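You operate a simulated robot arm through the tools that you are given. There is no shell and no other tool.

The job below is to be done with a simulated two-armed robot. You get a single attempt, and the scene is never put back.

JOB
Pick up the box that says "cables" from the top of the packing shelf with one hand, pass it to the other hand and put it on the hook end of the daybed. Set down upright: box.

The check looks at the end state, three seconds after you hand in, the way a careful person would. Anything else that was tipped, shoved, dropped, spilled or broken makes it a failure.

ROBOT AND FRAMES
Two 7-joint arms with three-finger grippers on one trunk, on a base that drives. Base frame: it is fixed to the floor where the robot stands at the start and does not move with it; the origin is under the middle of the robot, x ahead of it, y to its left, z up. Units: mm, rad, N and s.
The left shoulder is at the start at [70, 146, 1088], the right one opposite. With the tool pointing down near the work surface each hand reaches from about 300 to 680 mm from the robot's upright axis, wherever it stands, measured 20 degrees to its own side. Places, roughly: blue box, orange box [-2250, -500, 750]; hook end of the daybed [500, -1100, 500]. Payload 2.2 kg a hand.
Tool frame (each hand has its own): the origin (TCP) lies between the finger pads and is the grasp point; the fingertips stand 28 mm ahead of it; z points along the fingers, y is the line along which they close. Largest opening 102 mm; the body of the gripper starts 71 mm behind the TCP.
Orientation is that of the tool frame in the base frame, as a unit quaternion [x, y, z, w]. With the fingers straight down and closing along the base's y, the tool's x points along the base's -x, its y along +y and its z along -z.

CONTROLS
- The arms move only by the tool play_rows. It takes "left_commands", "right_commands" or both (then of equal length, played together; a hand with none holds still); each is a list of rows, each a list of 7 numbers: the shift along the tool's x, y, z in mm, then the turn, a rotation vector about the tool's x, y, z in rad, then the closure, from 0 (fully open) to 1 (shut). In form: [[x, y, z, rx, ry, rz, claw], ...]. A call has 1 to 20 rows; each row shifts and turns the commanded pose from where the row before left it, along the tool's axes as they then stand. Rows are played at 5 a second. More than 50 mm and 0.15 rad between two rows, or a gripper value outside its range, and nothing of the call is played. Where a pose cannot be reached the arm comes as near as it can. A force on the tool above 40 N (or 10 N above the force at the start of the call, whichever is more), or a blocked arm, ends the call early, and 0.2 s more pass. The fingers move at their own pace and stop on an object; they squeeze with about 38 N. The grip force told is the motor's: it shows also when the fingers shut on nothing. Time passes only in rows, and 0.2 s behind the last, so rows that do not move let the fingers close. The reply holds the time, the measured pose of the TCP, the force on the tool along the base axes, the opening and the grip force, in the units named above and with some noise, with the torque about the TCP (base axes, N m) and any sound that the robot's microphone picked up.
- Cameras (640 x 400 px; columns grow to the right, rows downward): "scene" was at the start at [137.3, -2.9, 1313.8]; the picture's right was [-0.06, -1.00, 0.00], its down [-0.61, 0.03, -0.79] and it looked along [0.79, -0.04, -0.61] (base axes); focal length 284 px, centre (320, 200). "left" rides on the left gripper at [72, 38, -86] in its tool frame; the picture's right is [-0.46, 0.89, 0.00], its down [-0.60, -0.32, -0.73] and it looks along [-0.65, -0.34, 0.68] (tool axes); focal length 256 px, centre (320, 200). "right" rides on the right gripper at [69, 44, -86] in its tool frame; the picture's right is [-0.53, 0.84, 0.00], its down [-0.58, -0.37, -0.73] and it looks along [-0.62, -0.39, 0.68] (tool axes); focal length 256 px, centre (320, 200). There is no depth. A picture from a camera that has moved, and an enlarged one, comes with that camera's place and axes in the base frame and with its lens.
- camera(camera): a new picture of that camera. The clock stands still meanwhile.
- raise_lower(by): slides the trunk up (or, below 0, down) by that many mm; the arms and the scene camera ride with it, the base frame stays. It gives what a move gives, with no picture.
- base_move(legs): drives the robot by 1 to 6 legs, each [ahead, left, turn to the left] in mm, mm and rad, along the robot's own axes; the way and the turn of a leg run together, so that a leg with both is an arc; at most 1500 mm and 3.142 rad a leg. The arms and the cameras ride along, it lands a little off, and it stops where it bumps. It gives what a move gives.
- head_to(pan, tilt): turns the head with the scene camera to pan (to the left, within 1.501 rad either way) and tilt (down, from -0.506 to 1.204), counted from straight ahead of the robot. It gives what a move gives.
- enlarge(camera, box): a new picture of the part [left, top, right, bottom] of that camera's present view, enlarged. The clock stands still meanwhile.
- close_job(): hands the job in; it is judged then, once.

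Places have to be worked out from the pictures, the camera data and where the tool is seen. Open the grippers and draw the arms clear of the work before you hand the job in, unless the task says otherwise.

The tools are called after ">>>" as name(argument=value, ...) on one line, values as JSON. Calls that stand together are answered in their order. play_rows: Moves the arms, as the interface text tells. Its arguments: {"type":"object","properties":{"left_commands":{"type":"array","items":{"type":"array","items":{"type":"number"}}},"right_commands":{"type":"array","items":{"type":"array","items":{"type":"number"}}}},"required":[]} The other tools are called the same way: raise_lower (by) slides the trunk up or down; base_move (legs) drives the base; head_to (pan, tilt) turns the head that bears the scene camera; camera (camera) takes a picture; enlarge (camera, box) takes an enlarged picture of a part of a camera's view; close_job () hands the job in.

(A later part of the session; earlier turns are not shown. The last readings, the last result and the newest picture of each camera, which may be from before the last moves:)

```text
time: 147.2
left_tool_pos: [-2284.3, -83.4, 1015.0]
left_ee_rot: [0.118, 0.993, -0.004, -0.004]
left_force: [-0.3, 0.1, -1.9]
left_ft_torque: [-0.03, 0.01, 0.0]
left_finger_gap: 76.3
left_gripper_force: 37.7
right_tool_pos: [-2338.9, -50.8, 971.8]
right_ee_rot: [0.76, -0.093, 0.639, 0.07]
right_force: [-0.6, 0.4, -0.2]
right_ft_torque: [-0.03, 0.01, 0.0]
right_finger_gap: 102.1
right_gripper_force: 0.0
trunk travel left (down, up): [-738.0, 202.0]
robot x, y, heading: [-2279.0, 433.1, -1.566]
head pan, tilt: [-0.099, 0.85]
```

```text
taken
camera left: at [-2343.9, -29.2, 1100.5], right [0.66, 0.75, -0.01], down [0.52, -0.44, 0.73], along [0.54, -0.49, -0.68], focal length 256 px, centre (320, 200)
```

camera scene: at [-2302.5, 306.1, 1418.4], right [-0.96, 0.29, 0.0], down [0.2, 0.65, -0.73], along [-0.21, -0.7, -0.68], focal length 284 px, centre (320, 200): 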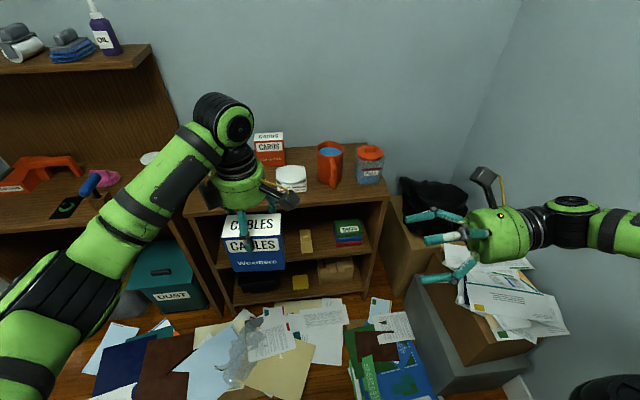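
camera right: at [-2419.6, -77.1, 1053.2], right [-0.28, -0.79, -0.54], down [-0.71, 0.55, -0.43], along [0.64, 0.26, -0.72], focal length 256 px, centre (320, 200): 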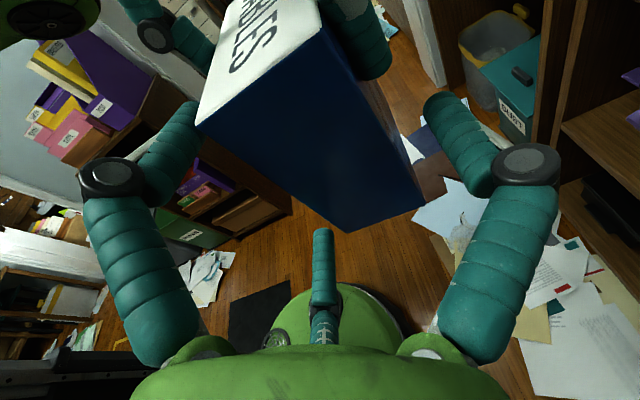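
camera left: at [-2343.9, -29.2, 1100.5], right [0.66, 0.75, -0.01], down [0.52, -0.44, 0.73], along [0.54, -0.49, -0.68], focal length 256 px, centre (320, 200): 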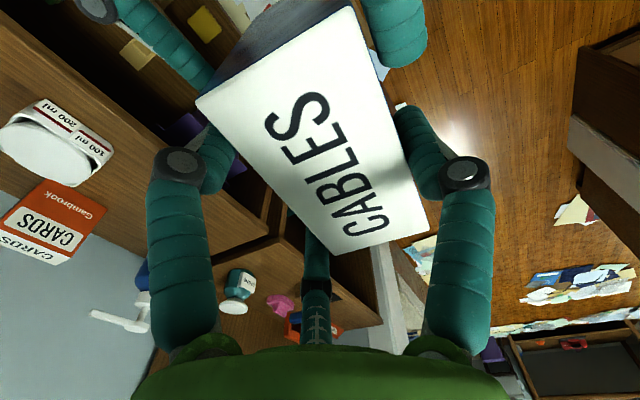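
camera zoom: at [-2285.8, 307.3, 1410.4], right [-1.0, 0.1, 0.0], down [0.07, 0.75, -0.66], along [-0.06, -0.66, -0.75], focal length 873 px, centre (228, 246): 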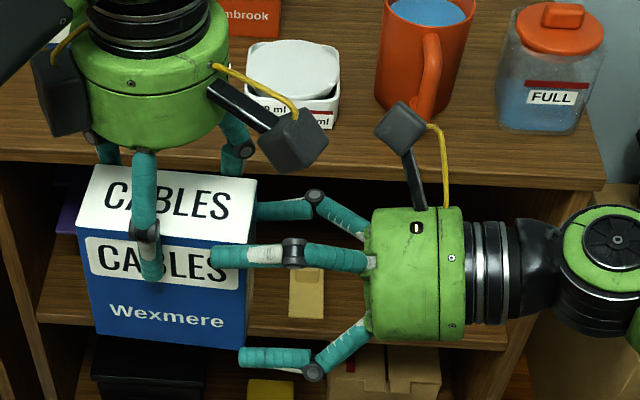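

No contact, and there's still ~20 mm between the right upper finger and the left's near finger. I advance 7 mm more for a deeper hold, then close the right hand gently in steps.

>>> play_rows(right_commands=[[0, 0, 7, 0, 0, 0, 0], [0, 0, 0, 0, 0, 0, 0.1], [0, 0, 0, 0, 0, 0, 0.15], [0, 0, 0, 0, 0, 0, 0.19], [0, 0, 0, 0, 0, 0, 0.22]])

>>> camera(camera="right")

>>> enlarge(camera="scene", box=[270, 120, 430, 250])

```text
time: 148.4
left_tool_pos: [-2285.4, -84.0, 1014.6]
left_ee_rot: [0.117, 0.993, -0.004, -0.003]
left_force: [-2.1, -9.7, -4.8]
left_ft_torque: [-0.23, -0.15, 0.37]
left_finger_gap: 76.5
left_gripper_force: 37.9
right_tool_pos: [-2331.5, -49.6, 970.4]
right_ee_rot: [0.761, -0.092, 0.639, 0.068]
right_force: [1.7, 10.3, 3.8]
right_ft_torque: [-0.34, 0.05, 0.17]
right_finger_gap: 85.2
right_gripper_force: 4.5
trunk travel left (down, up): [-738.0, 202.0]
robot x, y, heading: [-2278.8, 434.6, -1.565]
head pan, tilt: [-0.099, 0.85]
```

```text
taken
camera right: at [-2412.7, -77.5, 1052.8], right [-0.28, -0.8, -0.54], down [-0.72, 0.55, -0.44], along [0.64, 0.26, -0.72], focal length 256 px, centre (320, 200)
```

right: 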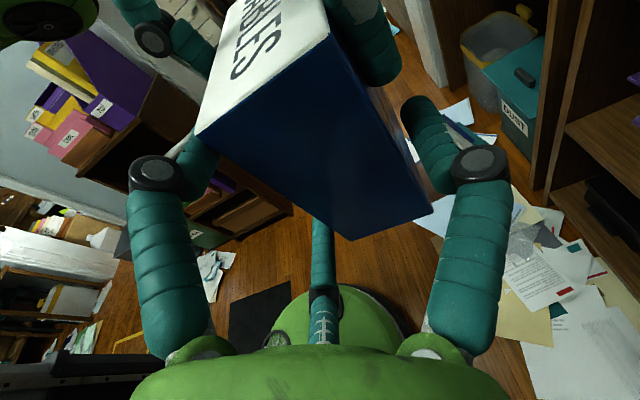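

```text
3.08 times, centred on (350, 185) of scene
camera zoom: at [-2286.0, 307.5, 1410.4], right [-1.0, 0.1, 0.0], down [0.07, 0.75, -0.66], along [-0.06, -0.66, -0.75], focal length 873 px, centre (228, 246)
```

zoom: 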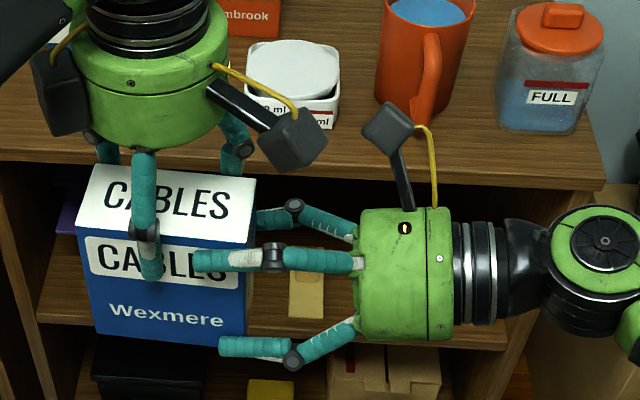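

The near fingers touched first (10 N), so the hand is ~2.5 mm too far out. I shift it 2.5 mm toward the robot and continue closing.

>>> play_rows(right_commands=[[0, -2.5, 0, 0, 0, 0, 0.18], [0, 0, 0, 0, 0, 0, 0.2], [0, 0, 0, 0, 0, 0, 0.22], [0, 0, 0, 0, 0, 0, 0.24]])

```text
time: 149.4
left_tool_pos: [-2285.0, -83.7, 1014.2]
left_ee_rot: [0.117, 0.993, -0.005, -0.004]
left_force: [-0.8, -6.7, -5.4]
left_ft_torque: [-0.2, -0.08, 0.21]
left_finger_gap: 76.5
left_gripper_force: 38.1
right_tool_pos: [-2331.1, -49.2, 969.1]
right_ee_rot: [0.761, -0.092, 0.638, 0.069]
right_force: [0.9, 6.6, 3.3]
right_ft_torque: [-0.26, -0.03, 0.15]
right_finger_gap: 82.0
right_gripper_force: 2.9
trunk travel left (down, up): [-738.0, 202.0]
robot x, y, heading: [-2279.3, 434.8, -1.563]
head pan, tilt: [-0.099, 0.85]
```

Still a 6.6 N one-sided push; I shift another 3 mm toward the robot and keep closing.

>>> play_rows(right_commands=[[0, -3, 0, 0, 0, 0, 0.22], [0, 0, 0, 0, 0, 0, 0.24], [0, 0, 0, 0, 0, 0, 0.26], [0, 0, 0, 0, 0, 0, 0.28]])

```text
time: 150.4
left_tool_pos: [-2283.7, -81.8, 1015.9]
left_ee_rot: [0.118, 0.993, -0.002, -0.003]
left_force: [2.7, 6.3, 1.0]
left_ft_torque: [1.04, -0.41, 0.04]
left_finger_gap: 76.6
left_gripper_force: 37.8
right_tool_pos: [-2330.2, -47.5, 970.2]
right_ee_rot: [0.762, -0.093, 0.637, 0.071]
right_force: [-1.9, -6.4, -0.5]
right_ft_torque: [-0.7, 0.36, -0.41]
right_finger_gap: 77.3
right_gripper_force: 37.8
trunk travel left (down, up): [-738.0, 202.0]
robot x, y, heading: [-2280.5, 436.8, -1.57]
head pan, tilt: [-0.099, 0.85]
```

Right grip is full: 77.3 mm gap at 37.8 N. I take a look before releasing the left.

>>> camera(camera="right")

>>> enlarge(camera="scene", box=[270, 120, 430, 250])

>>> camera(camera="left")

```text
taken
camera right: at [-2412.5, -73.7, 1052.8], right [-0.29, -0.79, -0.54], down [-0.71, 0.55, -0.44], along [0.64, 0.26, -0.72], focal length 256 px, centre (320, 200)
```

right: 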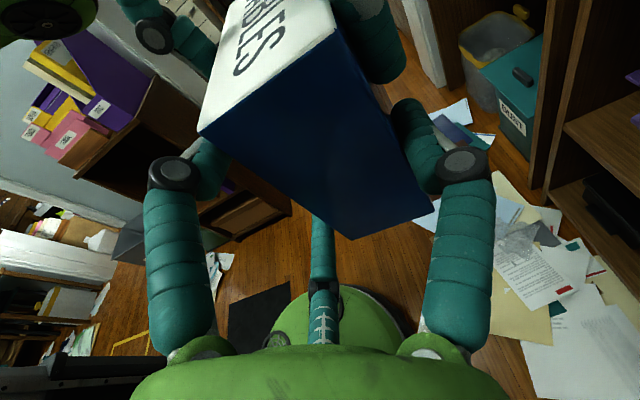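

```text
3.08 times, centred on (350, 185) of scene
camera zoom: at [-2286.0, 307.5, 1410.4], right [-1.0, 0.1, 0.0], down [0.07, 0.75, -0.66], along [-0.06, -0.66, -0.75], focal length 873 px, centre (228, 246)
```

zoom: 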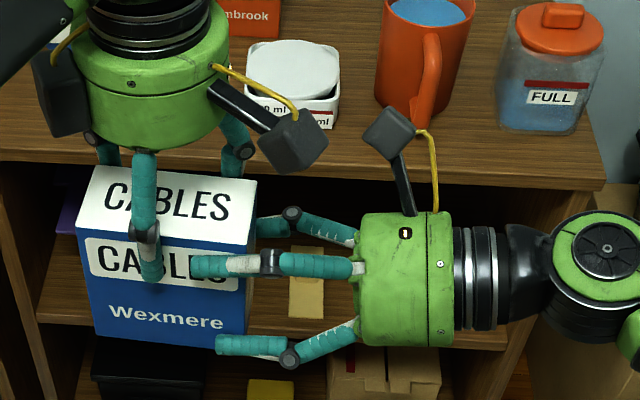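

```text
taken
camera left: at [-2344.0, -28.6, 1100.5], right [0.66, 0.75, -0.01], down [0.52, -0.45, 0.73], along [0.54, -0.48, -0.68], focal length 256 px, centre (320, 200)
```

left: 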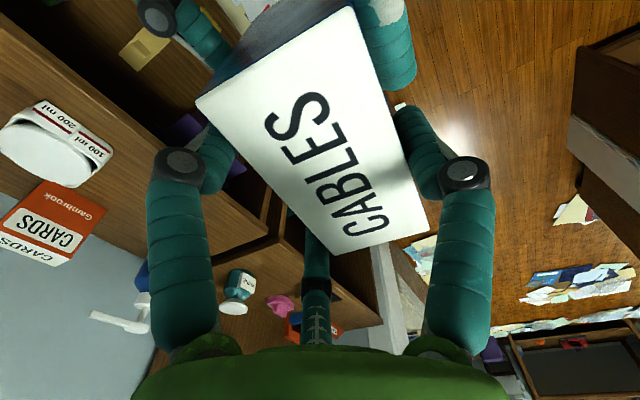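

The right hand's contact points are on the faces (upper finger ~14 mm below the top edge, lower ~10 mm above the bottom edge). I release the left hand gradually.

>>> play_rows(right_commands=[[0, 0, 0, 0, 0, 0, 0.6], [0, 0, 0, 0, 0, 0, 0.6], [0, 0, 0, 0, 0, 0, 0.6], [0, 0, 0, 0, 0, 0, 0.6]], left_commands=[[0, 0, 0, 0, 0, 0, 0.6], [0, 0, 0, 0, 0, 0, 0.27], [0, 0, 0, 0, 0, 0, 0.22], [0, 0, 0, 0, 0, 0, 0.17]])

>>> enlarge(camera="scene", box=[270, 120, 430, 250])

>>> camera(camera="right")

```text
time: 151.4
left_tool_pos: [-2283.8, -84.7, 1015.2]
left_ee_rot: [0.117, 0.993, -0.005, -0.004]
left_force: [0.6, 1.9, -0.4]
left_ft_torque: [0.0, 0.04, 0.05]
left_finger_gap: 86.2
left_gripper_force: 0.9
right_tool_pos: [-2329.9, -44.8, 970.2]
right_ee_rot: [0.761, -0.092, 0.639, 0.068]
right_force: [-0.4, -1.6, -0.6]
right_ft_torque: [0.08, 0.04, -0.13]
right_finger_gap: 76.6
right_gripper_force: 38.1
trunk travel left (down, up): [-738.0, 202.0]
robot x, y, heading: [-2279.0, 435.0, -1.574]
head pan, tilt: [-0.099, 0.85]
```

```text
3.08 times, centred on (350, 185) of scene
camera zoom: at [-2286.0, 307.4, 1410.4], right [-1.0, 0.1, 0.0], down [0.07, 0.75, -0.66], along [-0.06, -0.66, -0.75], focal length 873 px, centre (228, 246)
```

zoom: 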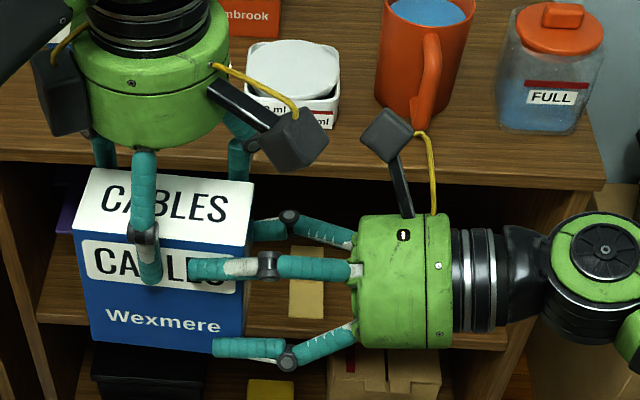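

```text
taken
camera right: at [-2410.8, -72.3, 1052.6], right [-0.28, -0.8, -0.54], down [-0.72, 0.55, -0.44], along [0.64, 0.26, -0.72], focal length 256 px, centre (320, 200)
```

right: 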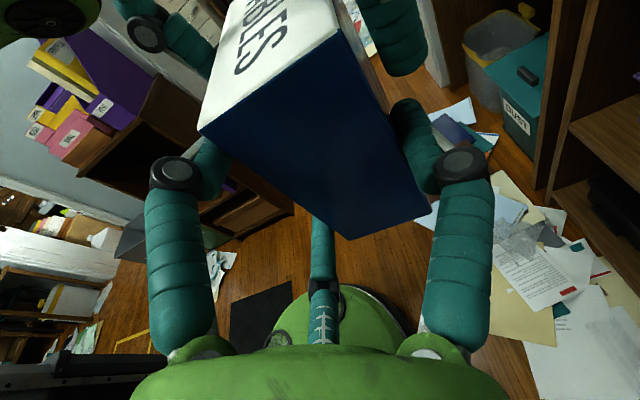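

The box stays put in the right hand. I open the left fully and raise it straight up clear of the box.

>>> play_rows(right_commands=[[0, 0, 0, 0, 0, 0, 0.6], [0, 0, 0, 0, 0, 0, 0.6], [0, 0, 0, 0, 0, 0, 0.6], [0, 0, 0, 0, 0, 0, 0.6], [0, 0, 0, 0, 0, 0, 0.6]], left_commands=[[0, 0, 0, 0, 0, 0, 0.1], [0, 0, 0, 0, 0, 0, 0], [0, 0, 0, 0, 0, 0, 0], [0, 0, -10, 0, 0, 0, 0], [0, 0, -20, 0, 0, 0, 0]])

>>> camera(camera="scene")

```text
time: 152.6
left_tool_pos: [-2284.4, -82.6, 1044.7]
left_ee_rot: [0.117, 0.993, -0.004, -0.004]
left_force: [-0.3, 0.1, 0.3]
left_ft_torque: [-0.01, -0.01, 0.01]
left_finger_gap: 102.0
left_gripper_force: 0.1
right_tool_pos: [-2330.7, -45.9, 972.0]
right_ee_rot: [0.761, -0.092, 0.639, 0.069]
right_force: [-0.3, 0.5, -0.2]
right_ft_torque: [0.06, 0.07, 0.01]
right_finger_gap: 76.6
right_gripper_force: 38.4
trunk travel left (down, up): [-738.0, 202.0]
robot x, y, heading: [-2282.3, 433.3, -1.565]
head pan, tilt: [-0.099, 0.85]
```

```text
taken
camera scene: at [-2286.0, 307.9, 1410.4], right [-1.0, 0.1, 0.0], down [0.07, 0.75, -0.66], along [-0.06, -0.66, -0.75], focal length 284 px, centre (320, 200)
```

scene: 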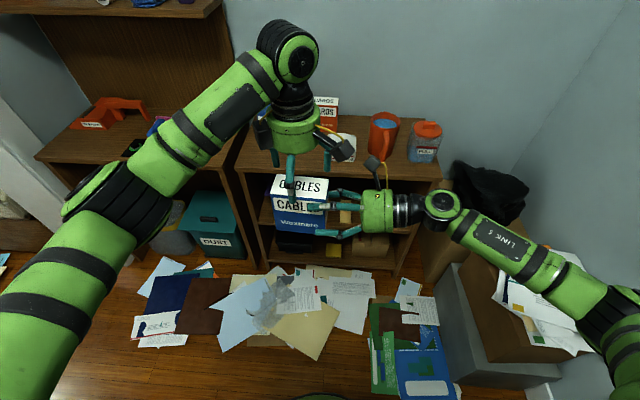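

Handover complete: the box is solely in the right hand (gap 76.6, 38 N). I now raise the left hand further and move it away to the left.

>>> play_rows(left_commands=[[0, 0, -25, 0, 0, 0, 0], [-40, 0, 0, 0, 0, 0, 0], [-40, 0, 0, 0, 0, 0, 0], [-40, 10, 0, 0, 0, 0, 0], [-40, 10, 0, 0, 0, 0, 0]], right_commands=[[0, 0, 0, 0, 0, 0, 0.6], [0, 0, 0, 0, 0, 0, 0.6], [0, 0, 0, 0, 0, 0, 0.6], [0, 0, 0, 0, 0, 0, 0.6], [0, 0, 0, 0, 0, 0, 0.6]])

>>> camera(camera="scene")

```text
time: 153.8
left_tool_pos: [-2122.8, -100.9, 1069.6]
left_ee_rot: [0.118, 0.993, -0.003, -0.004]
left_force: [0.3, 0.4, 0.2]
left_ft_torque: [0.02, 0.02, -0.01]
left_finger_gap: 101.9
left_gripper_force: 0.1
right_tool_pos: [-2327.8, -47.6, 971.2]
right_ee_rot: [0.761, -0.093, 0.638, 0.07]
right_force: [-0.1, -0.6, 0.1]
right_ft_torque: [0.05, 0.07, -0.03]
right_finger_gap: 76.7
right_gripper_force: 38.1
trunk travel left (down, up): [-738.0, 202.0]
robot x, y, heading: [-2281.7, 430.3, -1.569]
head pan, tilt: [-0.099, 0.85]
```

```text
taken
camera scene: at [-2283.2, 307.5, 1410.4], right [-1.0, 0.1, 0.0], down [0.07, 0.75, -0.66], along [-0.06, -0.66, -0.75], focal length 284 px, centre (320, 200)
```

scene: 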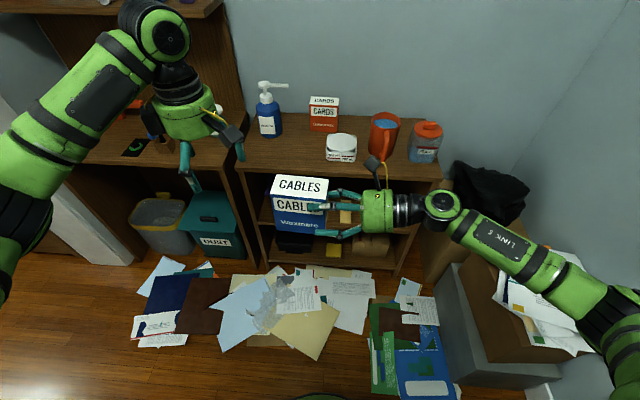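

Everything on the shelf is standing. Next I move the box 60 mm forward and swing the right hand clockwise about the vertical so it points more forward, which is narrower for driving and better for placing.

>>> play_rows(right_commands=[[1.6, 29, 6.7, 0, 0, 0, 0.6], [1.6, 29, 6.7, 0, 0, 0, 0.6], [0, 0, 0, -0.1377, 0.0017, 0.0245, 0.6], [0, 0, 0, -0.1377, 0.0017, 0.0245, 0.6], [0, 0, 0, -0.1377, 0.0017, 0.0245, 0.6], [0, 0, 0, -0.1377, 0.0017, 0.0245, 0.6]])

>>> camera(camera="scene")

```text
time: 155.2
left_tool_pos: [-2124.5, -100.8, 1069.5]
left_ee_rot: [0.117, 0.993, -0.003, -0.003]
left_force: [0.4, 0.0, 0.0]
left_ft_torque: [-0.03, 0.04, -0.01]
left_finger_gap: 102.0
left_gripper_force: 0.0
right_tool_pos: [-2324.7, -102.5, 965.8]
right_ee_rot: [0.727, -0.258, 0.602, 0.206]
right_force: [0.0, 0.5, -0.3]
right_ft_torque: [0.09, 0.04, -0.02]
right_finger_gap: 76.6
right_gripper_force: 38.0
right hand out of reach, approached as far as the arm can: row 5, 6
trunk travel left (down, up): [-738.0, 202.0]
robot x, y, heading: [-2280.5, 433.6, -1.567]
head pan, tilt: [-0.099, 0.85]
```

```text
taken
camera scene: at [-2285.6, 308.4, 1410.6], right [-1.0, 0.1, 0.0], down [0.07, 0.75, -0.66], along [-0.06, -0.66, -0.75], focal length 284 px, centre (320, 200)
```

scene: 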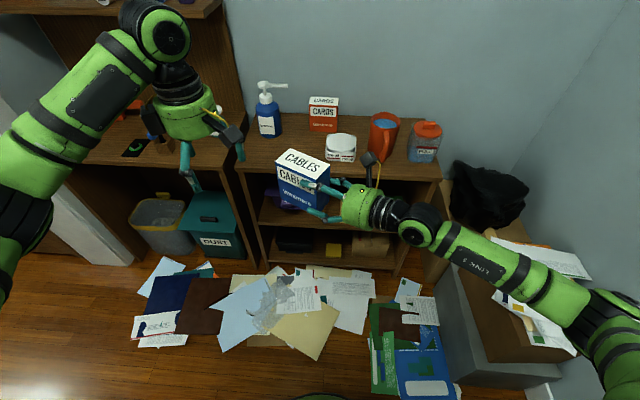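

The hand stopped ~25° round at a joint limit, which is fine. I extend it 100 mm forward to pull the right elbow in for driving.

>>> play_rows(right_commands=[[4.2, 26.1, 20.3, 0, 0, 0, 0.6], [4.2, 26.1, 20.3, 0, 0, 0, 0.6], [4.2, 26.1, 20.3, 0, 0, 0, 0.6]])

>>> head_to(pan=-0.3, tilt=0.7)

>>> camera(camera="scene")

```text
time: 156.0
left_tool_pos: [-2123.7, -101.7, 1068.5]
left_ee_rot: [0.118, 0.993, -0.003, -0.004]
left_force: [0.2, 0.0, -0.7]
left_ft_torque: [0.02, 0.0, 0.0]
left_finger_gap: 102.0
left_gripper_force: 0.0
right_tool_pos: [-2324.7, -204.9, 963.9]
right_ee_rot: [0.728, -0.257, 0.603, 0.204]
right_force: [-0.5, 0.1, -1.0]
right_ft_torque: [0.08, 0.06, 0.0]
right_finger_gap: 76.3
right_gripper_force: 38.0
trunk travel left (down, up): [-738.0, 202.0]
robot x, y, heading: [-2280.8, 432.0, -1.565]
head pan, tilt: [-0.099, 0.85]
```

```text
time: 156.8
left_tool_pos: [-2124.3, -101.0, 1070.2]
left_ee_rot: [0.118, 0.993, -0.004, -0.004]
left_force: [-0.2, 0.7, 0.8]
left_ft_torque: [-0.01, 0.01, -0.01]
left_finger_gap: 102.0
left_gripper_force: 0.1
right_tool_pos: [-2325.9, -203.3, 963.2]
right_ee_rot: [0.728, -0.258, 0.601, 0.206]
right_force: [-0.6, 0.1, -0.3]
right_ft_torque: [0.03, 0.04, 0.01]
right_finger_gap: 76.5
right_gripper_force: 37.5
trunk travel left (down, up): [-738.0, 202.0]
robot x, y, heading: [-2281.3, 432.5, -1.567]
head pan, tilt: [-0.3, 0.7]
```

```text
taken
camera scene: at [-2303.3, 304.0, 1422.6], right [-0.96, 0.29, 0.0], down [0.19, 0.62, -0.76], along [-0.22, -0.73, -0.64], focal length 284 px, centre (320, 200)
```

scene: 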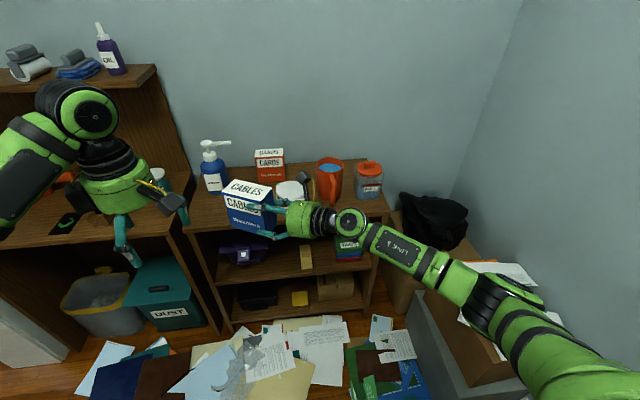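

The right elbow is now ~440 mm out at most. I'll check the left elbow's width before choosing the lane.

>>> head_to(pan=0.8, tilt=0.6)

>>> camera(camera="scene")

```text
time: 158.1
left_tool_pos: [-2124.3, -102.2, 1069.5]
left_ee_rot: [0.118, 0.993, -0.004, -0.004]
left_force: [-0.6, 0.0, 0.5]
left_ft_torque: [0.01, 0.04, -0.03]
left_finger_gap: 102.3
left_gripper_force: 0.1
right_tool_pos: [-2325.9, -203.0, 964.3]
right_ee_rot: [0.728, -0.256, 0.602, 0.204]
right_force: [-0.4, -0.3, 0.4]
right_ft_torque: [0.05, 0.06, 0.01]
right_finger_gap: 76.8
right_gripper_force: 37.6
trunk travel left (down, up): [-738.0, 202.0]
robot x, y, heading: [-2278.2, 431.0, -1.567]
head pan, tilt: [0.799, 0.6]
```

```text
taken
camera scene: at [-2215.0, 323.7, 1431.3], right [-0.69, -0.72, 0.0], down [-0.41, 0.39, -0.82], along [0.59, -0.57, -0.57], focal length 284 px, centre (320, 200)
```

scene: 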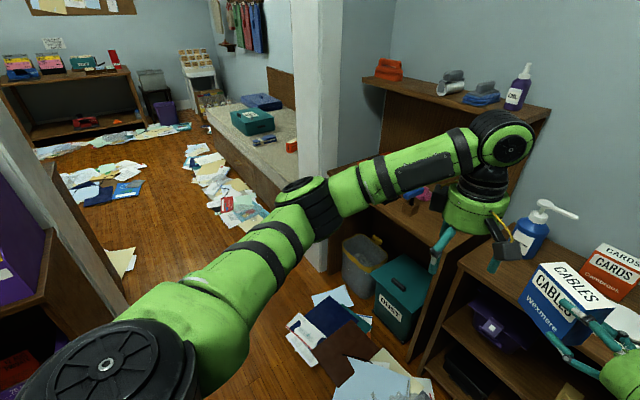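

Left elbow is ~420 mm out, so a lane around y≈-60 gives about 75 mm each side at the opening. I turn left to face +x here, then strafe right to that lane.

>>> base_move(legs=[[0, 0, 1.567]])

>>> head_to(pan=-0.4, tilt=0.5)

>>> camera(camera="scene")

```text
time: 162.2
left_tool_pos: [-1742.1, 573.5, 1068.5]
left_ee_rot: [-0.608, 0.794, -0.006, 0.0]
left_force: [0.1, 0.1, -0.4]
left_ft_torque: [0.01, 0.01, 0.0]
left_finger_gap: 102.1
left_gripper_force: 0.0
right_tool_pos: [-1644.0, 371.2, 963.7]
right_ee_rot: [0.701, 0.323, 0.574, -0.273]
right_force: [0.0, -0.5, -0.6]
right_ft_torque: [-0.05, 0.07, -0.03]
right_finger_gap: 76.3
right_gripper_force: 37.7
trunk travel left (down, up): [-738.0, 202.0]
robot x, y, heading: [-2280.7, 434.8, -0.029]
head pan, tilt: [0.799, 0.6]
```

```text
time: 163.6
left_tool_pos: [-1740.8, 573.1, 1069.4]
left_ee_rot: [-0.607, 0.795, -0.005, 0.001]
left_force: [-0.7, 0.8, 0.5]
left_ft_torque: [0.0, 0.03, 0.0]
left_finger_gap: 102.0
left_gripper_force: 0.1
right_tool_pos: [-1644.9, 371.0, 963.6]
right_ee_rot: [0.701, 0.322, 0.574, -0.272]
right_force: [0.2, -1.0, 0.3]
right_ft_torque: [-0.05, 0.08, 0.01]
right_finger_gap: 76.4
right_gripper_force: 38.3
trunk travel left (down, up): [-738.0, 202.0]
robot x, y, heading: [-2280.5, 427.4, -0.02]
head pan, tilt: [-0.4, 0.499]
```

```text
taken
camera scene: at [-2145.4, 397.0, 1440.4], right [-0.41, -0.91, 0.0], down [-0.44, 0.2, -0.88], along [0.8, -0.36, -0.48], focal length 284 px, centre (320, 200)
```

scene: 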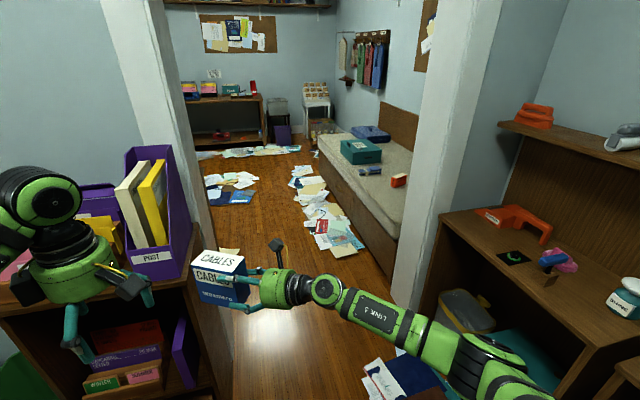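

Turned to face +x; the left hand clears the file cabinet by ~200 mm. I strafe right to the lane at y≈-60 and re-check the view of the opening.

>>> base_move(legs=[[0, -485, 0.02]])

>>> head_to(pan=0.0, tilt=0.4)

>>> camera(camera="scene")

```text
time: 166.5
left_tool_pos: [-1748.7, 116.8, 1070.5]
left_ee_rot: [-0.623, 0.782, -0.006, 0.0]
left_force: [0.3, 0.2, 0.6]
left_ft_torque: [0.0, 0.02, -0.01]
left_finger_gap: 102.0
left_gripper_force: 0.0
right_tool_pos: [-1645.9, -82.8, 964.8]
right_ee_rot: [0.695, 0.336, 0.569, -0.284]
right_force: [-0.4, 0.4, 0.7]
right_ft_torque: [-0.05, 0.07, -0.02]
right_finger_gap: 76.8
right_gripper_force: 38.8
trunk travel left (down, up): [-738.0, 202.0]
robot x, y, heading: [-2283.2, -44.7, 0.014]
head pan, tilt: [-0.4, 0.499]
```

```text
time: 167.3
left_tool_pos: [-1748.3, 116.5, 1068.9]
left_ee_rot: [-0.622, 0.783, -0.005, -0.001]
left_force: [0.3, 0.6, 0.0]
left_ft_torque: [-0.01, -0.01, 0.01]
left_finger_gap: 102.1
left_gripper_force: 0.1
right_tool_pos: [-1645.0, -82.6, 965.1]
right_ee_rot: [0.696, 0.334, 0.57, -0.282]
right_force: [0.1, 0.1, 0.3]
right_ft_torque: [-0.06, 0.04, 0.0]
right_finger_gap: 76.5
right_gripper_force: 37.7
trunk travel left (down, up): [-738.0, 202.0]
robot x, y, heading: [-2281.9, -46.2, 0.007]
head pan, tilt: [0.0, 0.4]
```

```text
taken
camera scene: at [-2138.4, -39.8, 1449.5], right [0.01, -1.0, 0.0], down [-0.39, 0.0, -0.92], along [0.92, 0.01, -0.39], focal length 284 px, centre (320, 200)
```

scene: 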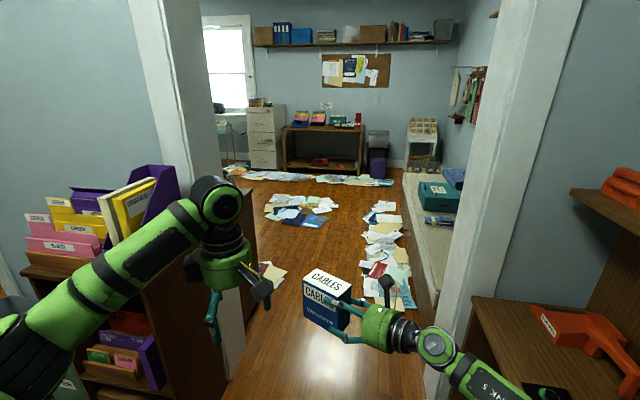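

The lane looks good: ~65–80 mm on the left and ~100 mm on the right. I advance in two steps, checking pose in between.

>>> base_move(legs=[[450, -15, -0.007]])

>>> camera(camera="scene")

```text
time: 170.1
left_tool_pos: [-1301.5, 101.9, 1069.1]
left_ee_rot: [-0.619, 0.785, -0.005, 0.0]
left_force: [0.4, 0.8, 1.2]
left_ft_torque: [0.01, -0.03, -0.02]
left_finger_gap: 102.1
left_gripper_force: 0.1
right_tool_pos: [-1200.3, -99.0, 964.4]
right_ee_rot: [0.696, 0.333, 0.571, -0.281]
right_force: [0.3, -0.2, -0.1]
right_ft_torque: [-0.06, 0.04, -0.04]
right_finger_gap: 76.6
right_gripper_force: 38.0
trunk travel left (down, up): [-738.0, 202.0]
robot x, y, heading: [-1837.6, -55.2, 0.005]
head pan, tilt: [0.0, 0.4]
```

```text
taken
camera scene: at [-1693.1, -52.0, 1449.7], right [0.0, -1.0, 0.0], down [-0.39, 0.0, -0.92], along [0.92, 0.0, -0.39], focal length 284 px, centre (320, 200)
```

scene: 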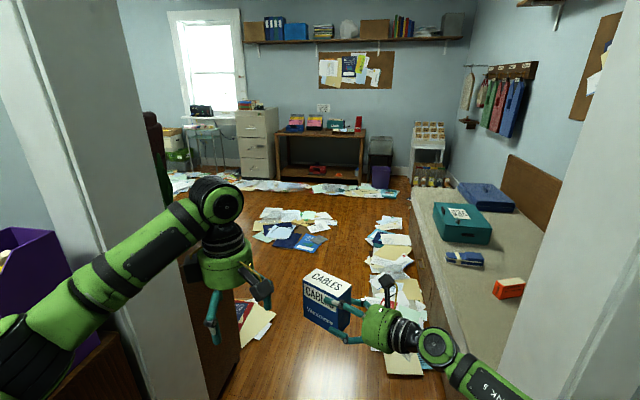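

Measured jamb positions agree with my estimates, leaving ~80–90 mm on each side. I continue forward through the opening.

>>> base_move(legs=[[1200, -8, -0.005]])

>>> camera(camera="scene")

>>> head_to(pan=-0.9, tilt=0.5)

>>> camera(camera="scene")

```text
time: 176.2
left_tool_pos: [-79.8, 102.9, 1070.0]
left_ee_rot: [-0.621, 0.783, -0.005, -0.001]
left_force: [0.1, -0.5, 0.6]
left_ft_torque: [0.0, 0.01, 0.0]
left_finger_gap: 102.0
left_gripper_force: 0.0
right_tool_pos: [25.1, -97.0, 964.1]
right_ee_rot: [0.696, 0.334, 0.57, -0.281]
right_force: [-0.8, -0.4, 0.5]
right_ft_torque: [-0.08, 0.07, 0.02]
right_finger_gap: 76.5
right_gripper_force: 38.3
trunk travel left (down, up): [-738.0, 202.0]
robot x, y, heading: [-613.0, -55.5, 0.009]
head pan, tilt: [0.0, 0.4]
```

```text
taken
camera scene: at [-469.5, -51.3, 1449.6], right [0.01, -1.0, 0.0], down [-0.39, 0.0, -0.92], along [0.92, 0.01, -0.39], focal length 284 px, centre (320, 200)
```

scene: 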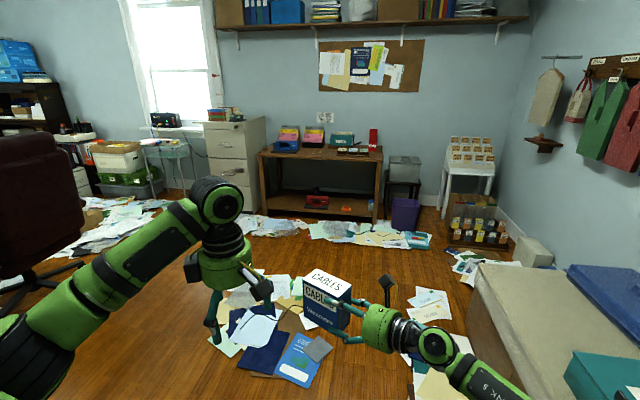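

```text
time: 177.4
left_tool_pos: [-78.4, 103.6, 1069.1]
left_ee_rot: [-0.621, 0.784, -0.005, 0.0]
left_force: [0.4, -0.6, 0.3]
left_ft_torque: [-0.04, 0.02, 0.0]
left_finger_gap: 102.1
left_gripper_force: 0.1
right_tool_pos: [23.7, -97.0, 965.6]
right_ee_rot: [0.695, 0.335, 0.57, -0.282]
right_force: [-0.5, 0.2, 0.3]
right_ft_torque: [-0.03, 0.03, 0.0]
right_finger_gap: 76.4
right_gripper_force: 38.2
trunk travel left (down, up): [-738.0, 202.0]
robot x, y, heading: [-615.1, -54.7, 0.007]
head pan, tilt: [-0.901, 0.499]
```

```text
taken
camera scene: at [-504.6, -122.9, 1440.4], right [-0.78, -0.63, 0.0], down [-0.3, 0.37, -0.88], along [0.55, -0.68, -0.48], focal length 284 px, centre (320, 200)
```

scene: 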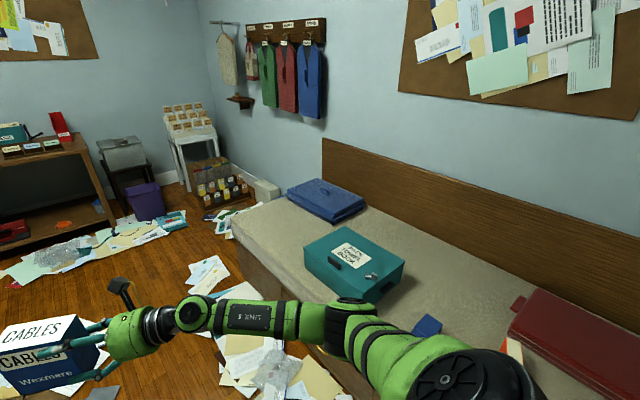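

We're through the opening. The bed front runs from about (-390, -655) to (800, -900), so I'll stand near (655, -360) facing it at heading ≈ -1.776. First I drive along the clear lane to there, still facing +x.

>>> base_move(legs=[[1268, -290, -0.007]])

>>> head_to(pan=-0.6, tilt=0.5)

>>> camera(camera="scene")

>>> head_to(pan=-1.5, tilt=0.6)

>>> camera(camera="scene")

```text
time: 183.9
left_tool_pos: [1174.1, -186.7, 1069.5]
left_ee_rot: [-0.617, 0.787, -0.006, 0.0]
left_force: [0.0, 0.6, -0.2]
left_ft_torque: [0.01, -0.01, 0.03]
left_finger_gap: 102.0
left_gripper_force: 0.0
right_tool_pos: [1275.5, -388.6, 964.4]
right_ee_rot: [0.698, 0.331, 0.571, -0.279]
right_force: [-0.7, 0.6, -0.5]
right_ft_torque: [-0.05, 0.05, 0.03]
right_finger_gap: 76.5
right_gripper_force: 38.2
trunk travel left (down, up): [-738.0, 202.0]
robot x, y, heading: [639.4, -339.8, -0.007]
head pan, tilt: [-0.901, 0.499]
```

```text
time: 184.7
left_tool_pos: [1175.0, -186.4, 1069.3]
left_ee_rot: [-0.617, 0.787, -0.006, -0.001]
left_force: [0.2, 0.6, 0.5]
left_ft_torque: [0.03, 0.0, 0.0]
left_finger_gap: 102.0
left_gripper_force: 0.0
right_tool_pos: [1275.6, -390.1, 963.9]
right_ee_rot: [0.697, 0.331, 0.571, -0.28]
right_force: [0.0, -0.8, 0.5]
right_ft_torque: [-0.02, 0.05, 0.01]
right_finger_gap: 76.5
right_gripper_force: 37.8
trunk travel left (down, up): [-738.0, 202.0]
robot x, y, heading: [640.2, -341.2, -0.002]
head pan, tilt: [-0.6, 0.499]
```

```text
taken
camera scene: at [765.7, -389.5, 1440.4], right [-0.57, -0.82, 0.0], down [-0.39, 0.27, -0.88], along [0.72, -0.5, -0.48], focal length 284 px, centre (320, 200)
```

scene: 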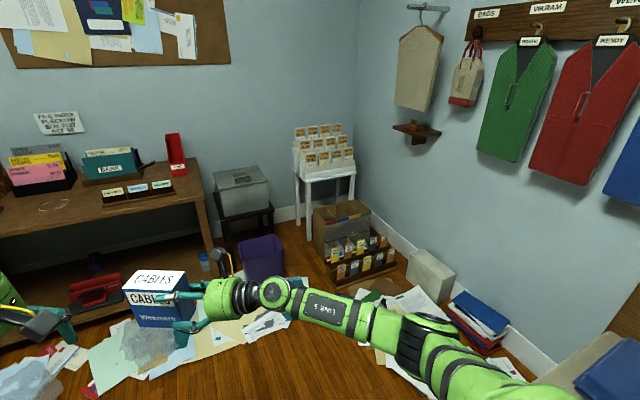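

```text
time: 185.9
left_tool_pos: [1174.8, -187.9, 1069.5]
left_ee_rot: [-0.617, 0.787, -0.005, 0.0]
left_force: [-0.3, 0.1, -0.3]
left_ft_torque: [-0.01, 0.01, 0.02]
left_finger_gap: 101.9
left_gripper_force: 0.0
right_tool_pos: [1275.8, -389.4, 962.6]
right_ee_rot: [0.698, 0.331, 0.571, -0.279]
right_force: [0.0, 0.3, -1.4]
right_ft_torque: [-0.05, 0.05, 0.0]
right_finger_gap: 76.5
right_gripper_force: 38.1
trunk travel left (down, up): [-738.0, 202.0]
robot x, y, heading: [636.7, -345.9, 0.002]
head pan, tilt: [-1.499, 0.6]
```

```text
taken
camera scene: at [697.0, -426.0, 1431.3], right [-1.0, -0.07, 0.0], down [-0.04, 0.56, -0.83], along [0.06, -0.82, -0.56], focal length 284 px, centre (320, 200)
```

scene: 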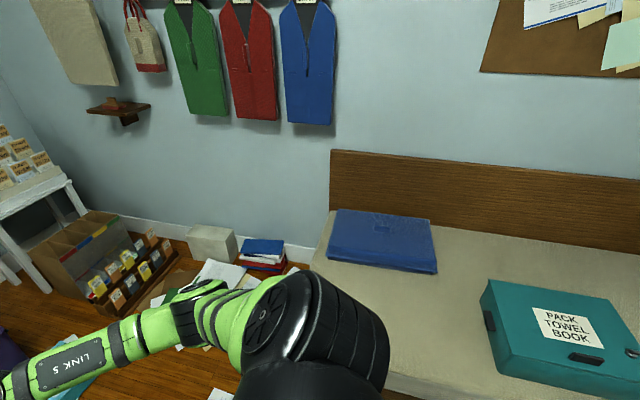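

The bed's hook end is clear: blue case at the back (x 264–737, y≈-1275 to -1335 front edge) and the teal box ends at x≈190. Target about (500, -1030). I turn right to face the bed.

>>> base_move(legs=[[0, 0, -1.776]])

>>> head_to(pan=0.0, tilt=0.75)

>>> camera(camera="scene")

>>> camera(camera="right")

```text
time: 190.6
left_tool_pos: [664.7, -896.9, 1069.9]
left_ee_rot: [0.234, 0.972, -0.002, -0.004]
left_force: [0.2, -0.3, 0.2]
left_ft_torque: [-0.02, 0.01, -0.03]
left_finger_gap: 102.2
left_gripper_force: 0.1
right_tool_pos: [446.4, -947.4, 963.5]
right_ee_rot: [0.692, -0.342, 0.573, 0.275]
right_force: [-0.1, 0.2, -1.3]
right_ft_torque: [0.05, 0.06, 0.04]
right_finger_gap: 76.6
right_gripper_force: 38.0
trunk travel left (down, up): [-738.0, 202.0]
robot x, y, heading: [643.0, -340.0, -1.802]
head pan, tilt: [-1.499, 0.6]
```

```text
time: 192.2
left_tool_pos: [663.7, -896.8, 1070.6]
left_ee_rot: [0.235, 0.972, -0.003, -0.004]
left_force: [-0.3, 0.4, 0.5]
left_ft_torque: [0.0, -0.01, 0.0]
left_finger_gap: 101.9
left_gripper_force: 0.0
right_tool_pos: [445.5, -947.3, 963.5]
right_ee_rot: [0.692, -0.342, 0.573, 0.275]
right_force: [-0.2, -0.9, 0.5]
right_ft_torque: [0.11, 0.05, 0.01]
right_finger_gap: 76.6
right_gripper_force: 37.9
trunk travel left (down, up): [-738.0, 202.0]
robot x, y, heading: [639.5, -341.4, -1.802]
head pan, tilt: [0.0, 0.75]
```

```text
taken
camera scene: at [609.4, -467.3, 1418.4], right [-0.97, 0.23, 0.0], down [0.16, 0.66, -0.73], along [-0.17, -0.71, -0.68], focal length 284 px, centre (320, 200)
```

scene: 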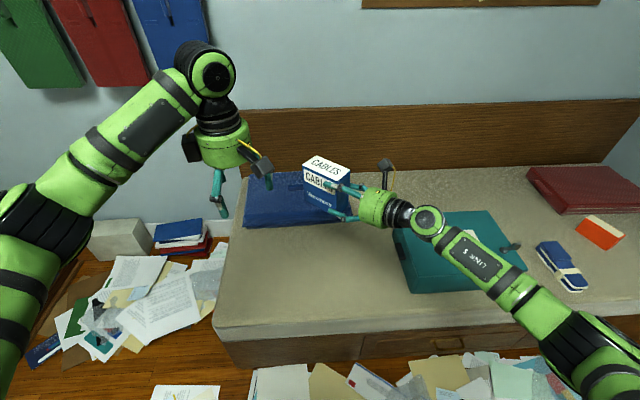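

```text
taken
camera right: at [366.0, -918.3, 1047.4], right [-0.72, -0.44, -0.53], down [-0.22, 0.88, -0.42], along [0.65, -0.19, -0.73], focal length 256 px, centre (320, 200)
```

right: 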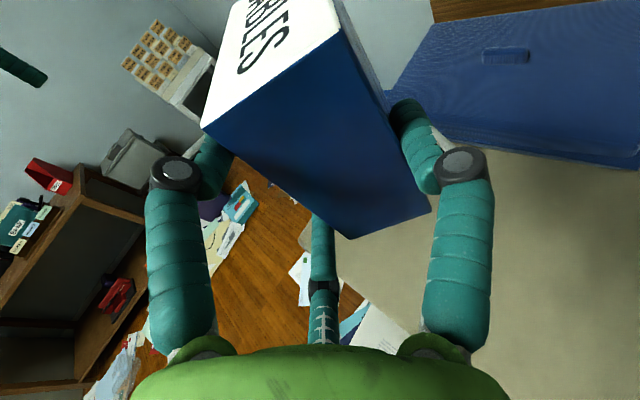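

Facing the bed now; the box hovers over a free spot left of the teal case. I shift 40 mm forward and 40 mm left to sit deeper and closer to the hook end, level the box by ~1°, then lower the trunk most of the way.

>>> base_move(legs=[[40, 40, 0]])

>>> play_rows(right_commands=[[0, 0, 0, 0, 0.0167, 0, 0.6]])

>>> raise_lower(by=-250)

>>> camera(camera="scene")

>>> camera(camera="right")

>>> camera(camera="left")

```text
time: 193.2
left_tool_pos: [691.7, -941.8, 1069.9]
left_ee_rot: [0.236, 0.972, -0.005, -0.004]
left_force: [0.0, 0.4, 0.8]
left_ft_torque: [-0.02, -0.01, 0.03]
left_finger_gap: 102.2
left_gripper_force: 0.0
right_tool_pos: [473.4, -992.6, 964.5]
right_ee_rot: [0.692, -0.343, 0.573, 0.276]
right_force: [-0.3, 0.7, 0.3]
right_ft_torque: [0.07, 0.03, 0.0]
right_finger_gap: 76.4
right_gripper_force: 37.7
trunk travel left (down, up): [-738.0, 202.0]
robot x, y, heading: [672.2, -384.6, -1.805]
head pan, tilt: [0.0, 0.75]
```

```text
time: 193.6
left_tool_pos: [691.3, -942.1, 1070.9]
left_ee_rot: [0.236, 0.972, -0.004, -0.003]
left_force: [0.0, 0.9, 0.8]
left_ft_torque: [-0.03, 0.0, 0.0]
left_finger_gap: 101.9
left_gripper_force: 0.0
right_tool_pos: [472.2, -993.3, 965.1]
right_ee_rot: [0.687, -0.34, 0.579, 0.279]
right_force: [0.4, 0.4, 0.1]
right_ft_torque: [0.06, 0.04, 0.0]
right_finger_gap: 76.6
right_gripper_force: 37.6
trunk travel left (down, up): [-738.0, 202.0]
robot x, y, heading: [667.8, -387.9, -1.808]
head pan, tilt: [0.0, 0.75]
```

```text
time: 196.2
left_tool_pos: [693.6, -943.4, 819.8]
left_ee_rot: [0.236, 0.972, -0.003, -0.005]
left_force: [0.2, -0.9, 0.6]
left_ft_torque: [0.04, 0.04, -0.01]
left_finger_gap: 102.4
left_gripper_force: 0.1
right_tool_pos: [473.8, -995.5, 714.2]
right_ee_rot: [0.686, -0.341, 0.579, 0.279]
right_force: [-0.7, -0.7, 0.3]
right_ft_torque: [0.09, 0.05, 0.01]
right_finger_gap: 76.3
right_gripper_force: 37.8
trunk travel left (down, up): [-488.0, 452.0]
robot x, y, heading: [670.6, -384.0, -1.807]
head pan, tilt: [0.0, 0.75]
```

```text
taken
camera scene: at [638.9, -514.7, 1168.5], right [-0.97, 0.23, 0.0], down [0.16, 0.66, -0.73], along [-0.17, -0.71, -0.68], focal length 284 px, centre (320, 200)
```

scene: 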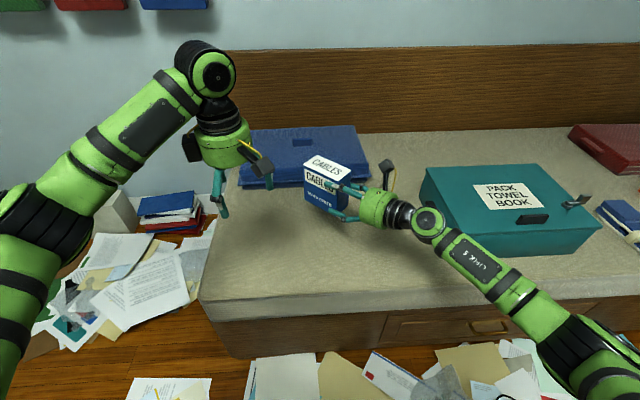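

```text
taken
camera right: at [393.3, -964.1, 796.2], right [-0.72, -0.44, -0.54], down [-0.21, 0.88, -0.43], along [0.66, -0.2, -0.72], focal length 256 px, centre (320, 200)
```

right: 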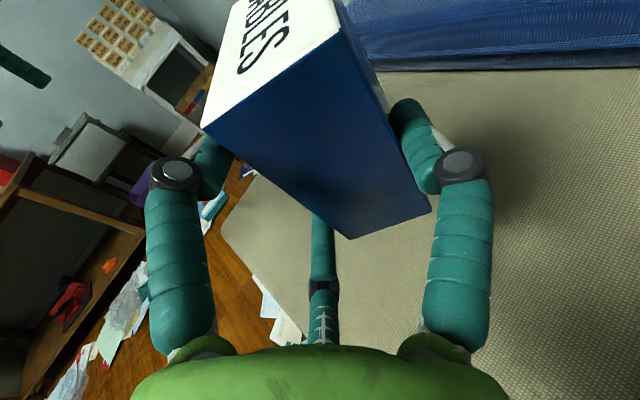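

```text
taken
camera left: at [647.4, -875.9, 905.4], right [0.82, 0.57, -0.01], down [0.4, -0.56, 0.73], along [0.41, -0.6, -0.68], focal length 256 px, centre (320, 200)
```

left: 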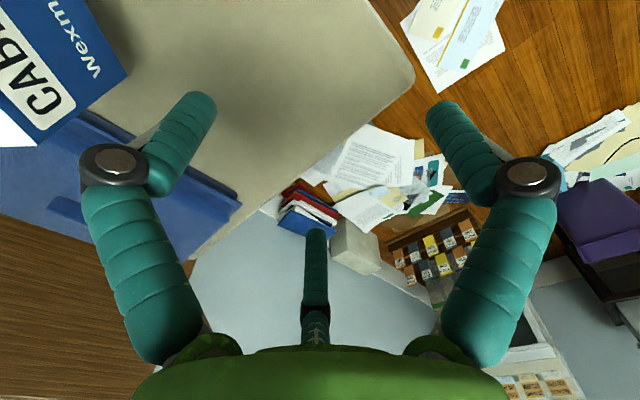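

Box bottom is ~657 and the bed top triangulates to ~495–500. I lower the trunk another 130 mm and look again.

>>> raise_lower(by=-130)

>>> camera(camera="scene")

>>> enlarge(camera="scene", box=[240, 120, 460, 260])

>>> camera(camera="right")

>>> camera(camera="left")

```text
time: 197.8
left_tool_pos: [692.6, -942.8, 689.4]
left_ee_rot: [0.236, 0.972, -0.003, -0.004]
left_force: [-0.8, 0.4, -0.2]
left_ft_torque: [-0.02, 0.01, -0.03]
left_finger_gap: 102.3
left_gripper_force: 0.1
right_tool_pos: [472.2, -993.8, 582.7]
right_ee_rot: [0.687, -0.34, 0.579, 0.278]
right_force: [0.1, -0.3, -0.8]
right_ft_torque: [0.09, 0.04, -0.01]
right_finger_gap: 76.5
right_gripper_force: 38.0
trunk travel left (down, up): [-358.0, 582.0]
robot x, y, heading: [664.7, -386.2, -1.809]
head pan, tilt: [0.0, 0.75]
```

```text
taken
camera scene: at [638.9, -514.7, 1038.5], right [-0.97, 0.23, 0.0], down [0.16, 0.66, -0.73], along [-0.17, -0.71, -0.68], focal length 284 px, centre (320, 200)
```

scene: 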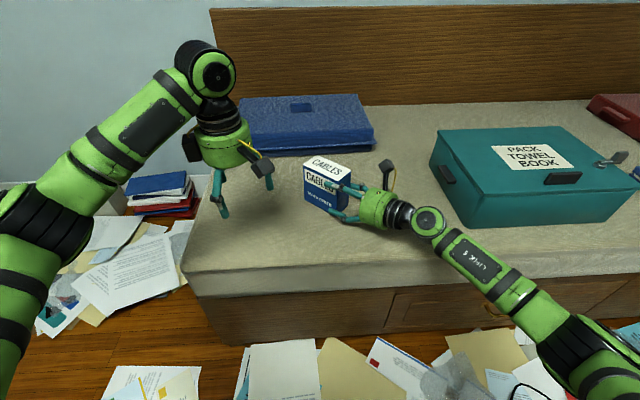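

```text
2.86 times, centred on (350, 190) of scene
camera zoom: at [638.9, -514.7, 1038.5], right [-0.97, 0.23, 0.0], down [0.16, 0.66, -0.73], along [-0.17, -0.71, -0.68], focal length 810 px, centre (234, 229)
```

zoom: 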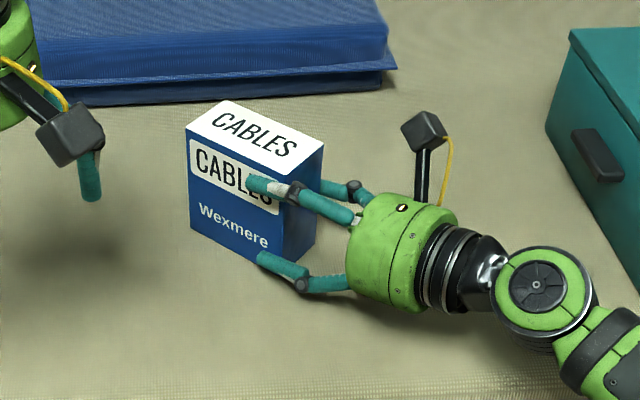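

```text
taken
camera right: at [393.3, -964.1, 666.2], right [-0.72, -0.44, -0.54], down [-0.21, 0.88, -0.43], along [0.66, -0.2, -0.72], focal length 256 px, centre (320, 200)
```

right: 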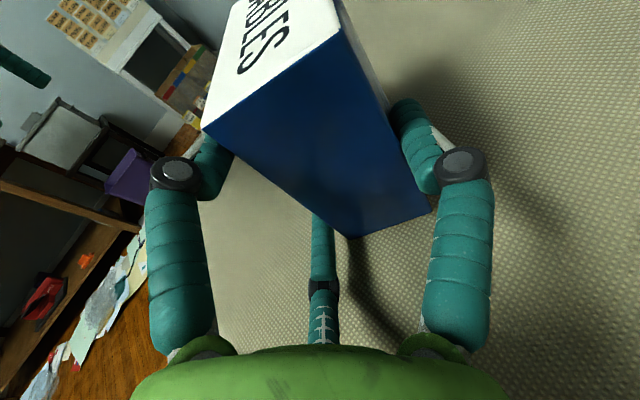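

```text
taken
camera left: at [647.4, -876.0, 775.4], right [0.82, 0.57, -0.01], down [0.4, -0.56, 0.73], along [0.41, -0.6, -0.68], focal length 256 px, centre (320, 200)
```

left: 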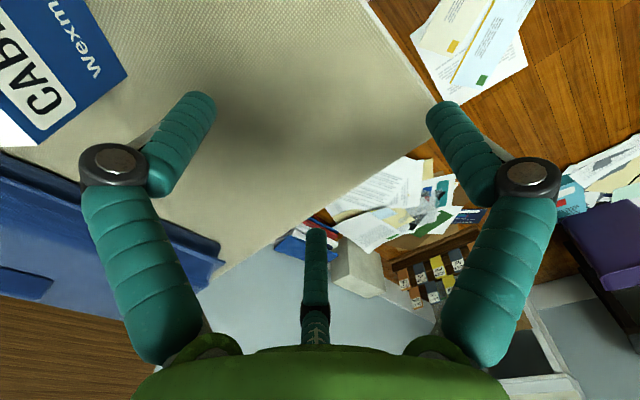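

Box bottom is about 525, roughly 27 mm above the bed, and level. I lower with the right arm in small steps: first 15 mm, then 2 mm steps watching the force.

>>> play_rows(right_commands=[[-4.92, 0.06, 0.876, 0, 0, 0, 0.6], [-4.92, 0.06, 0.876, 0, 0, 0, 0.6], [-4.92, 0.06, 0.876, 0, 0, 0, 0.6], [0, 0, 0, 0, 0, 0, 0.6]])

>>> enlarge(camera="scene", box=[280, 130, 440, 250])

```text
time: 198.8
left_tool_pos: [692.2, -940.1, 693.2]
left_ee_rot: [0.236, 0.972, -0.006, -0.004]
left_force: [-0.6, -0.1, -0.3]
left_ft_torque: [0.0, 0.03, 0.0]
left_finger_gap: 101.8
left_gripper_force: 0.0
right_tool_pos: [473.3, -993.9, 581.3]
right_ee_rot: [0.683, -0.335, 0.584, 0.286]
right_force: [-3.0, 9.0, 34.7]
right_ft_torque: [-0.35, 0.22, -0.08]
right_finger_gap: 76.7
right_gripper_force: 38.1
trunk travel left (down, up): [-358.0, 582.0]
robot x, y, heading: [670.0, -386.6, -1.808]
head pan, tilt: [0.0, 0.75]
```

```text
3.33 times, centred on (360, 190) of scene
camera zoom: at [640.1, -508.9, 1039.5], right [-0.97, 0.23, 0.0], down [0.16, 0.66, -0.74], along [-0.17, -0.72, -0.68], focal length 946 px, centre (187, 233)
```

zoom: 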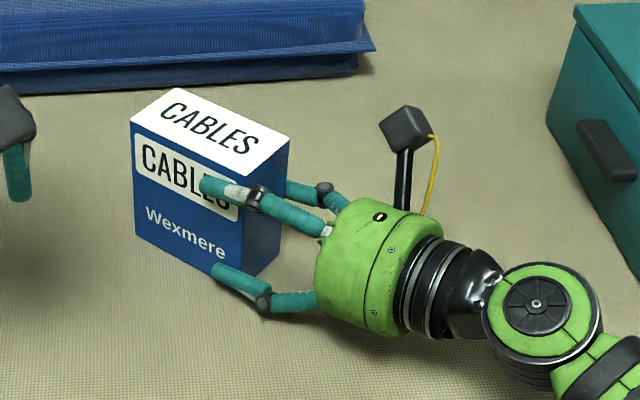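

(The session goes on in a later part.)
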